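You operate a simulated robot arm through the tools that you are given. There is no shell and no other tool. Be economical: measure what you need, move in short steps, check, and stop when the job is done.

You run a simulated robot arm. Do the job below in one go: nothing can be reset, and whatever is moved stays where it is left.

JOB
Put the beech clothes brush on top of the plain blue pad.
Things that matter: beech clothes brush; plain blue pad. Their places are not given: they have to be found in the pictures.

The check looks at the end state, three seconds after you hand in, the way a careful person would. Anything else that was tipped, shoved, dropped, spilled or broken makes it a failure.

ROBOT AND FRAMES
A 6-joint arm with a two-finger parallel gripper, fixed in place. Base frame: the origin is at the foot of the arm, x ahead of it, y to its left, z up; the work surface is at about z = 0. Readings come in mm, degrees, newtons and seconds.
With the tool pointing down near the work surface it reaches from about 140 to 580 mm from the base axis. Its first joint turns from -66.0 to 66.0 degrees. Payload 2.1 kg.
Tool frame: the origin (TCP) lies between the finger pads and is the grasp point; the fingertips stand 30 mm ahead of it; z points along the fingers, y is the line along which they close. Largest opening 94 mm; finger width 28, thickness 10; the body of the gripper, 50 by 96 mm, starts 55 mm behind the TCP.
Orientation is that of the tool frame in the base frame, as a unit quaternion [x, y, z, w]. With the fingers straight down and closing along the base's y, the tool's x points along the base's -x, its y along +y and its z along -z.

CONTROLS
- The arm moves only by the tool nudge_tool. Its argument "motion" is a list of rows, each a list of 4 numbers: the shift along the tool's x, y, z in mm, then the turn about the tool's z in degrees. In form: [[x, y, z, spin], ...]. A call has 1 to 8 rows; each row is the pose to reach, as a shift and turn from the pose commanded when the call began, along the tool's axes at that moment. "hand" is the closure, from 0 (fully open) to 1 (shut), set as the call begins (left out, the last holds). Each row takes 0.2 s and may step no farther than 50 mm and 8.6 degrees from the row before; otherwise, or with a gripper value out of range, the whole call is refused. A pose out of reach is approached as far as the arm can. The call stops where the force on the tool passes 40 N (or 10 N more than at its start, if that is more) or the arm is blocked; 0.2 s more then pass. The fingers move at their own pace (about 72 mm/s each) and stop on an object; they squeeze with about 39 N. The grip force told is the motor's: it shows also when the fingers shut on nothing. Time passes only in rows, and 0.2 s behind the last, so rows that repeat a pose let the fingers close. The reply holds the time, the measured pose of the TCP, the force on the tool along the base axes, the opening and the grip force, in the units named above and with some noise, and new pictures: "pictures" is both (left out), scene, wrist or none.
- Cameras (640 x 400 px; columns grow to the right, rows downward): "scene" is fixed at [45.4, -371.2, 472.8]; the picture's right is [0.83, -0.55, 0.00], its down [-0.38, -0.57, -0.73] and it looks along [0.40, 0.61, -0.68] (base axes); focal length 263 px, centre (320, 200). "wrist" rides on the gripper at [-37, 0, -58] in the tool frame; the picture's right is [0.00, -1.00, 0.00], its down [0.97, 0.00, -0.24] and it looks along [0.24, 0.00, 0.97] (tool axes); focal length 218 px, centre (320, 200).
- probe_pixels(camera, pixels): for up to 12 pixels [column, row] of the newest picture of that camera ("zoom" is the newest enlarged one), the place [x, y, z] in the base frame of the surface seen there, good to about 3 mm. The clock stands still meanwhile.
- zoom(camera, box): a new picture of the part [left, top, right, bottom] of that camera's present view, enlarged. The clock stands still meanwhile.
- job_done(): hands the job in; it is judged then, once.

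Go step by step. Measure first, check grasps and placings, and put right what went wrong. The budget is 60 turns and 120 pictures, counting those below and the enlarged ones. Unless the task says otherwise, let go and move clear before handing in, and close with one line.

The tools are called after "Call:" as name(argument=value, ...) on one line, values as JSON. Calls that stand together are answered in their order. nudge_tool: Moves the arm, as the interface text tells. Its arguments: {"type":"object","properties":{"motion":{"type":"array","items":{"type":"array","items":{"type":"number"}}},"hand":{"type":"number"},"pictures":{"type":"string","enum":["both","scene","wrist","none"]}},"required":["motion"]} The other tools are called the same way: probe_pixels (camera, pixels) gives the place of the surface under pixels of a picture; zoom (camera, box) takes an enlarged picture of a part of a camera's view; job_done () hands the job in.

At the start:

```text
clock: 0.0
ee_pos: [369.7, 45.5, 254.4]
ee_rot: [0.0, 1.0, 0.0, 0.0]
ft_force: [-0.6, -0.9, 0.1]
opening: 94.1
grip_force: 0.2
```

scene: 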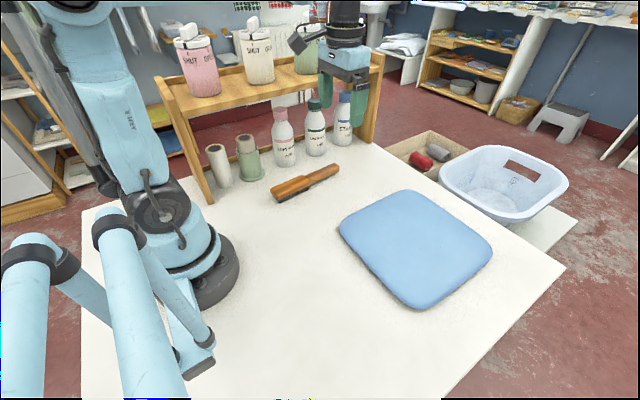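
wrist: 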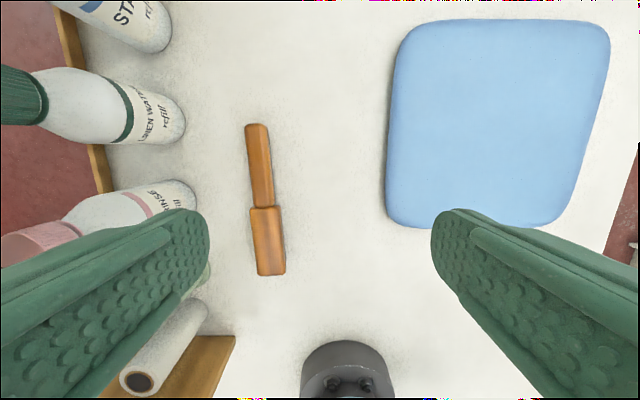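

The brush shows at scene (305,182) and wrist (262,200); the blue pad is at scene (415,245). I'll zoom in and probe both.

Call:
zoom(camera="scene", box=[180, 80, 400, 220])

Call:
probe_pixels(camera="wrist", pixels=[[257, 128], [260, 165], [263, 200], [267, 240], [270, 270], [253, 240], [281, 240], [300, 240], [400, 40], [600, 40], [395, 215], [500, 120]])

Call:
probe_pixels(camera="scene", pixels=[[275, 192], [290, 186], [305, 180], [320, 174], [335, 168], [285, 198], [412, 192], [490, 245], [420, 305], [342, 228], [415, 245], [262, 175]])

```text
2.86 times, centred on (290, 150) of scene
```

zoom: 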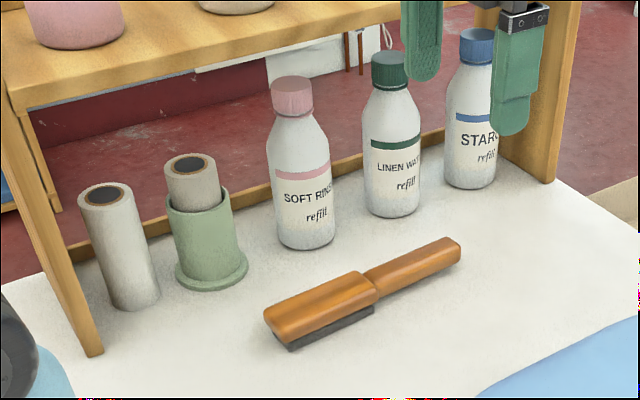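

```text
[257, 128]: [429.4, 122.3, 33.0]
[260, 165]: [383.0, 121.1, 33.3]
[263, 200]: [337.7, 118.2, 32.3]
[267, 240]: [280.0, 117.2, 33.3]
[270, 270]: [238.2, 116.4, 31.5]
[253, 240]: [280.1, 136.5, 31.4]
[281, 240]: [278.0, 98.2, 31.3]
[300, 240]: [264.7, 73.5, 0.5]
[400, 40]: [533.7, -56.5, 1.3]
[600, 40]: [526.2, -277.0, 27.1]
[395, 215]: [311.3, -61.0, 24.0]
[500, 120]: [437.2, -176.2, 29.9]
```

```text
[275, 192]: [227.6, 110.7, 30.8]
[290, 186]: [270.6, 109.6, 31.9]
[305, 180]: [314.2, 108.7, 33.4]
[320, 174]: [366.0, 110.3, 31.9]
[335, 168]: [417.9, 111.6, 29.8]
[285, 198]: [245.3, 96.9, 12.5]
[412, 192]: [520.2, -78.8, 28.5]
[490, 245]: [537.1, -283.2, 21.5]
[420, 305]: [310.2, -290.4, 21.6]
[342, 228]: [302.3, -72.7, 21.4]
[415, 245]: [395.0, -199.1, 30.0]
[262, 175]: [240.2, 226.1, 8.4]
```

The brush lies nearly along x (228–432), y≈118, top z≈33, with its head about 39 mm wide. The pad is centred near (420,-178), top z≈30. Before going down I'll check clearance to the bottles and shelf.

Call:
probe_pixels(camera="scene", pixels=[[285, 162], [315, 150], [343, 140], [250, 175], [222, 183], [280, 88], [200, 110], [200, 80], [258, 70], [205, 195], [284, 130], [375, 130]])

Call:
nudge_tool(motion=[[20, 24, 20, 0], [42, 48, 40, 0], [63.7, 72.5, 60, -1.8], [63.7, 72.5, 100, -1.8], [63.7, 72.5, 124, -1.8], [63.7, 72.5, 124, -1.8]], hand=0.25)

```text
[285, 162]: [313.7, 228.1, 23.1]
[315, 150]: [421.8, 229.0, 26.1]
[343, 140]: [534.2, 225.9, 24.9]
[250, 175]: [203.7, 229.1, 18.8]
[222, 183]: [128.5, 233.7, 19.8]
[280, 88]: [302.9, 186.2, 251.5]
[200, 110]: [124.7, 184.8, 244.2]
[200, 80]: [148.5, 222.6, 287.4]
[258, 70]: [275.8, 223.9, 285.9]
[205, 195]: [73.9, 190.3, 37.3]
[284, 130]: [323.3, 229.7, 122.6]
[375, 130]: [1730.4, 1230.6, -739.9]
```

```text
clock: 1.4
ee_pos: [304.9, 116.1, 130.0]
ee_rot: [-0.016, 1.0, 0.001, 0.001]
ft_force: [0.8, -0.7, -0.1]
opening: 70.7
grip_force: 0.1
```

scene: 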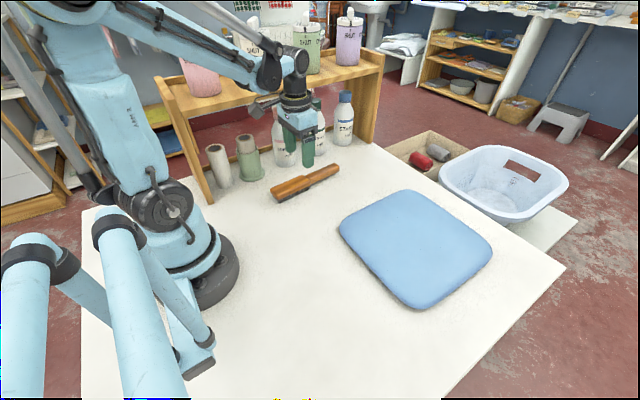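
wrist: 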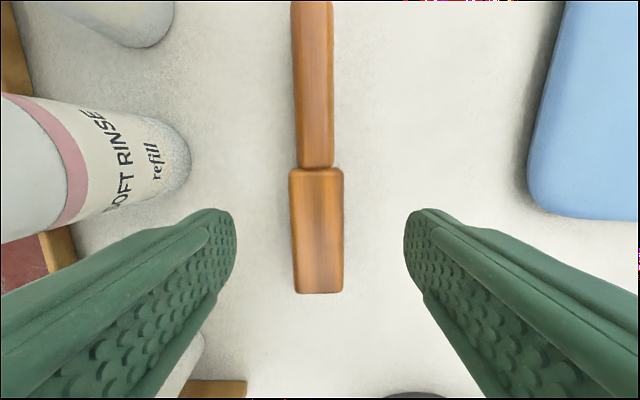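

The brush is centred between the fingers (wrist 318,230) with clear room to the pink bottle. I'll probe the head's ends to set the grip point.

Call:
probe_pixels(camera="wrist", pixels=[[316, 172], [318, 230], [318, 288], [294, 230], [341, 230], [313, 100]])

```text
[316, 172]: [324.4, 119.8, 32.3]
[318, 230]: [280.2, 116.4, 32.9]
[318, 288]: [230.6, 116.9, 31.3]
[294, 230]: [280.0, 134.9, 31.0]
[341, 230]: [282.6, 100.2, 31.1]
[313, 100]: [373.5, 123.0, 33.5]
```

The head spans x 228–327, so gripping at x≈305 is right. I'll descend to z≈38, then close.

Call:
nudge_tool(motion=[[0, 1, 30, 0], [0, 1, 60, 0], [0, 1, 80, 0], [0, 1, 92, 0], [0, 1, 92, 0]])

Call:
nudge_tool(motion=[[0, 0, 0, 0], [0, 0, 0, 0], [0, 0, 0, 0], [0, 0, 0, 0]], hand=1)

```text
clock: 2.6
ee_pos: [305.5, 118.0, 37.6]
ee_rot: [-0.016, 1.0, 0.0, 0.001]
ft_force: [0.0, -0.1, 0.4]
opening: 70.4
grip_force: 0.0
```

scene: 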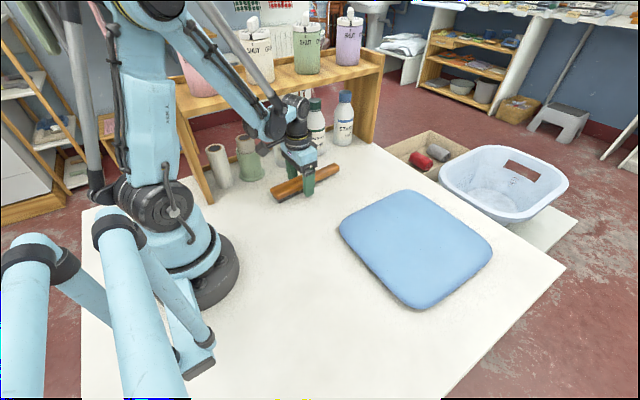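
wrist: 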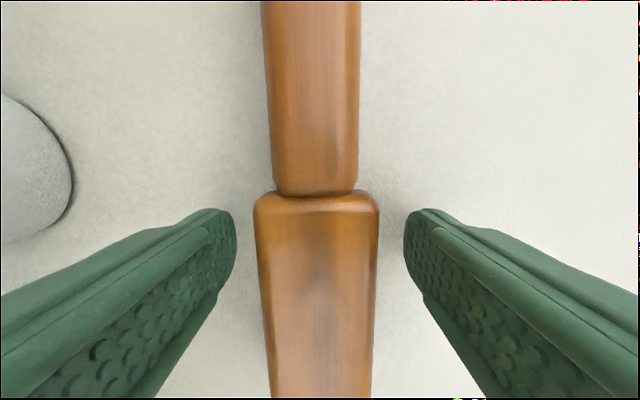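

```text
clock: 3.6
ee_pos: [305.3, 117.6, 37.6]
ee_rot: [-0.015, 1.0, 0.0, 0.001]
ft_force: [-0.1, 0.4, 0.4]
opening: 41.2
grip_force: 38.8
```

scene: 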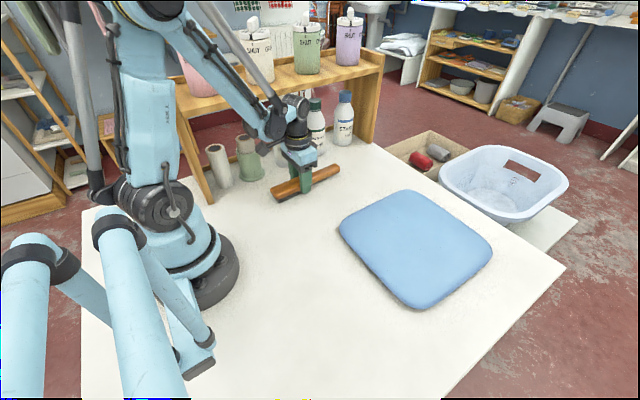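
wrist: 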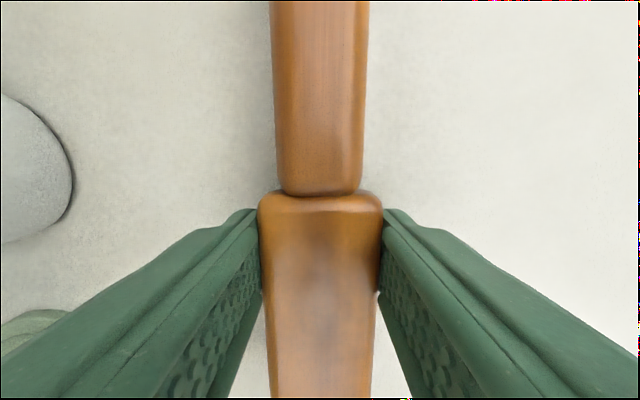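

The fingers stopped on the head at 41 mm with 38.8 N. I'll lift it straight up, gently, and check that it hangs level.

Call:
nudge_tool(motion=[[0, 0, -10, 0], [0, 0, -25, 0], [0, 0, -45, 0], [0, 0, -65, 0], [0, 0, -85, 0], [0, 0, -85, 0]])

```text
clock: 5.0
ee_pos: [305.2, 117.5, 122.8]
ee_rot: [-0.016, 1.0, 0.0, 0.001]
ft_force: [0.9, -0.3, -1.2]
opening: 41.1
grip_force: 38.4
```

scene: 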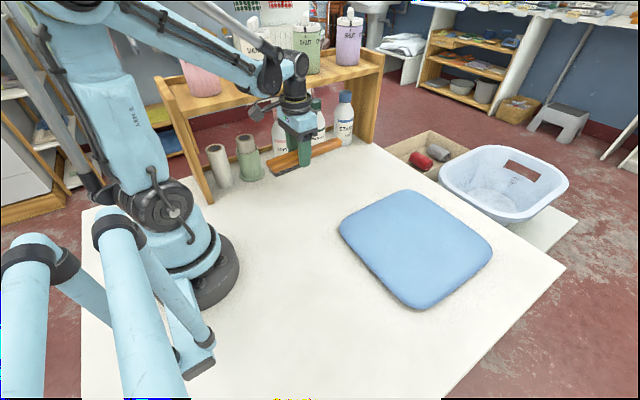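
wrist: 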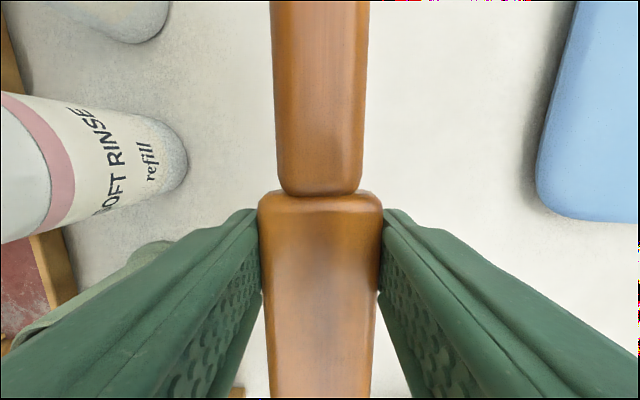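

The brush lifted level and secure. I'll carry it across to above the pad centre at constant height.

Call:
nudge_tool(motion=[[-11, -40, 0, 0], [-23, -84, 0, 0], [-35, -128, 0, 0], [-47, -172, 0, 0], [-59, -216, 0, 0], [-70, -260, 0, 0], [-81, -299, 0, 0], [-81, -299, 0, 0]])

```text
clock: 6.8
ee_pos: [396.0, -177.9, 121.9]
ee_rot: [-0.016, 1.0, 0.0, 0.001]
ft_force: [-1.1, 0.1, -0.6]
opening: 41.0
grip_force: 38.9
```

scene: 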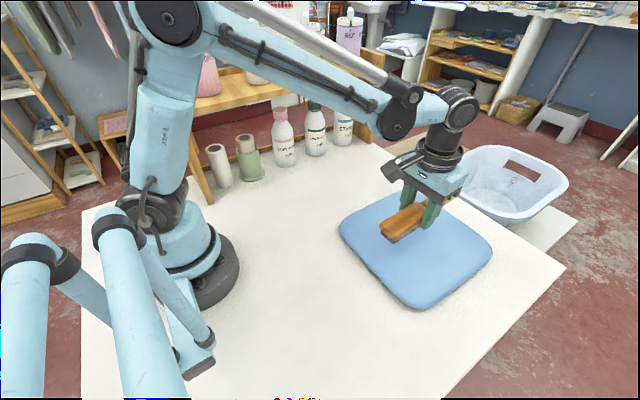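
wrist: 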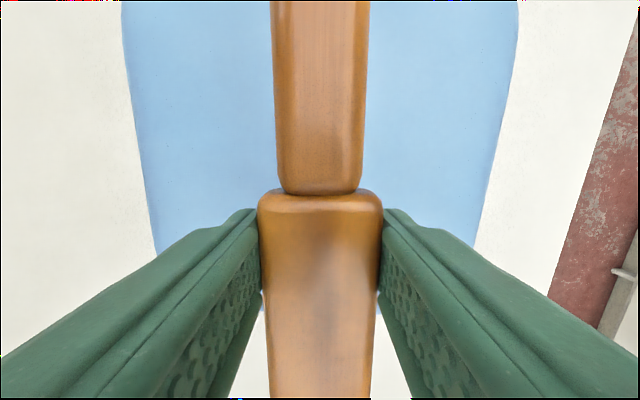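

The brush is over the pad's midline, and contact is expected near TCP z≈68. I'll lower to about z 71 first.

Call:
nudge_tool(motion=[[0, 0, 20, 0], [0, 0, 38, 0], [0, 0, 48, 0], [0, 0, 51, 0], [0, 0, 51, 0]])

Call:
zoom(camera="scene", box=[330, 160, 510, 320])

```text
clock: 8.0
ee_pos: [396.2, -179.4, 71.7]
ee_rot: [-0.016, 1.0, 0.0, 0.001]
ft_force: [1.0, -0.7, -1.5]
opening: 41.2
grip_force: 39.1
```

scene: 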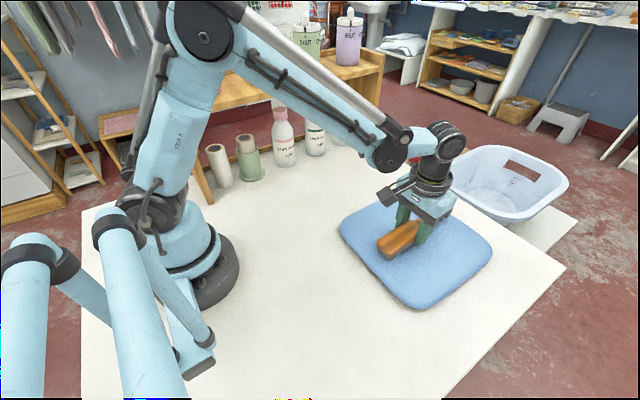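
wrist: 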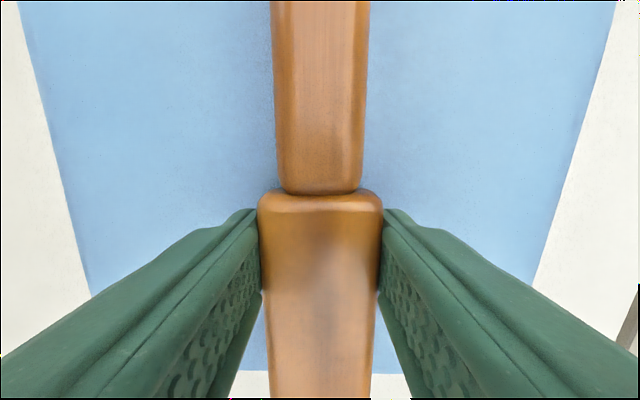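

```text
2.50 times, centred on (420, 240) of scene
```

zoom: 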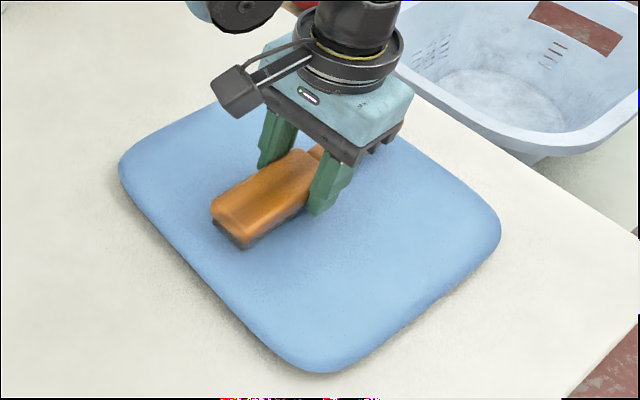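

No contact yet (force about 1 N), and the brush hangs just above the pad with a margin at both ends. I'll lower the last few millimetres, watching the force.

Call:
nudge_tool(motion=[[0, 0, 1.5, 0], [0, 0, 3, 0], [0, 0, 4, 0], [0, 0, 4, 0]], pictures="none")

```text
clock: 9.0
ee_pos: [396.5, -178.9, 68.2]
ee_rot: [-0.016, 1.0, -0.001, 0.001]
ft_force: [0.0, -0.1, -0.4]
opening: 41.3
grip_force: 39.3
```

Force is still near zero, so I'll ease down a little more.

Call:
nudge_tool(motion=[[0, 0, 0.7, 0], [0, 0, 1.4, 0], [0, 0, 1.4, 0]], pictures="none")

```text
clock: 9.8
ee_pos: [397.1, -178.8, 67.0]
ee_rot: [-0.016, 1.0, 0.0, 0.001]
ft_force: [-1.9, -1.7, 28.0]
opening: 41.2
grip_force: 39.4
```

The pad now pushes back with 28 N, so the brush is seated. I'll back off 0.8 mm, open part way, then retreat upward.

Call:
nudge_tool(motion=[[0, 0, -0.8, 0], [0, 0, -0.8, 0]], pictures="none")

Call:
nudge_tool(motion=[[0, 0, 0, 0], [0, 0, 0, 0], [0, 0, 0, 0]], hand=0.2, pictures="wrist")

Call:
nudge_tool(motion=[[0, 0, -15, 0], [0, 0, -45, 0], [0, 0, -85, 0], [0, 0, -125, 0], [0, 0, -150, 0], [0, 0, -150, 0]])

```text
clock: 10.4
ee_pos: [396.7, -179.0, 67.5]
ee_rot: [-0.016, 1.0, -0.001, 0.001]
ft_force: [0.8, -3.4, 11.5]
opening: 41.2
grip_force: 38.9
```

```text
clock: 11.2
ee_pos: [396.6, -178.4, 65.9]
ee_rot: [-0.016, 1.0, 0.0, 0.001]
ft_force: [-0.3, 0.5, -0.3]
opening: 75.3
grip_force: 0.0
```

wrist: 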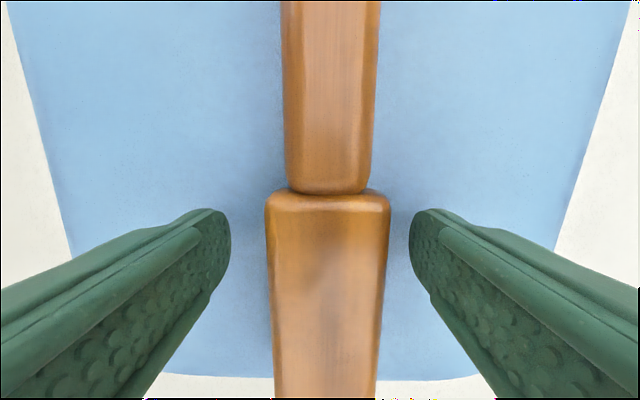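

```text
clock: 12.6
ee_pos: [395.0, -179.8, 216.3]
ee_rot: [-0.016, 1.0, 0.0, 0.001]
ft_force: [0.1, -0.2, -1.2]
opening: 75.2
grip_force: 0.0
```

scene: 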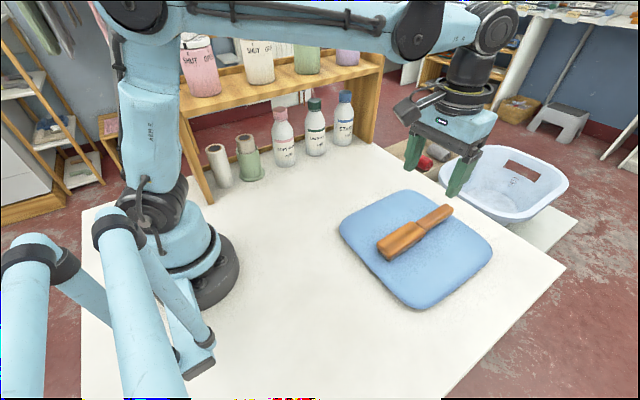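
wrist: 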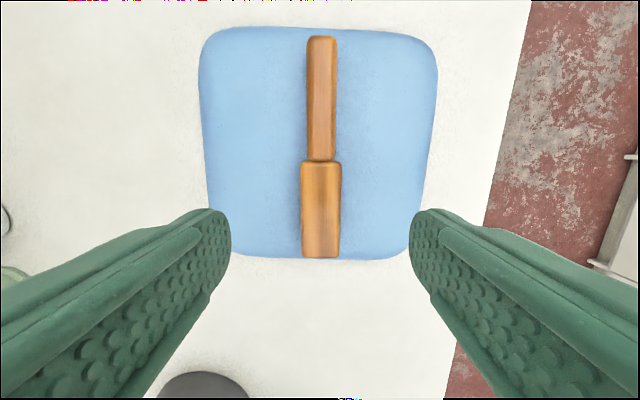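

The brush rests flat on the pad and the gripper is clear. I'll probe the margins at both ends before handing in.

Call:
probe_pixels(camera="wrist", pixels=[[320, 253], [350, 254], [290, 254], [322, 41], [322, 31], [320, 175], [322, 150]])

Call:
zoom(camera="scene", box=[330, 160, 510, 320])

```text
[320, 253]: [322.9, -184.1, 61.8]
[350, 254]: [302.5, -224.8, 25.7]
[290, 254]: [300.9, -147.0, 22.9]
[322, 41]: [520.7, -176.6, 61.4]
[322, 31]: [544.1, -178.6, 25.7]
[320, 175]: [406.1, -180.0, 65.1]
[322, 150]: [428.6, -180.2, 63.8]
```

```text
2.50 times, centred on (420, 240) of scene
```

zoom: 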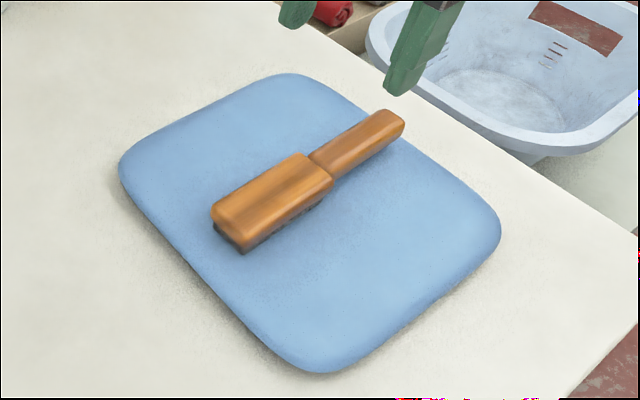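

The brush spans x≈320–523 on a pad spanning about 301–545, centred and flat. Nothing else has moved, so I'm handing in.

Call:
job_done()

```text
The job is handed in.
```

The beech clothes brush is lying flat and centred on the plain blue pad, about 20 mm in from the pad's edge at each end; nothing else was moved, and the gripper is open and clear.
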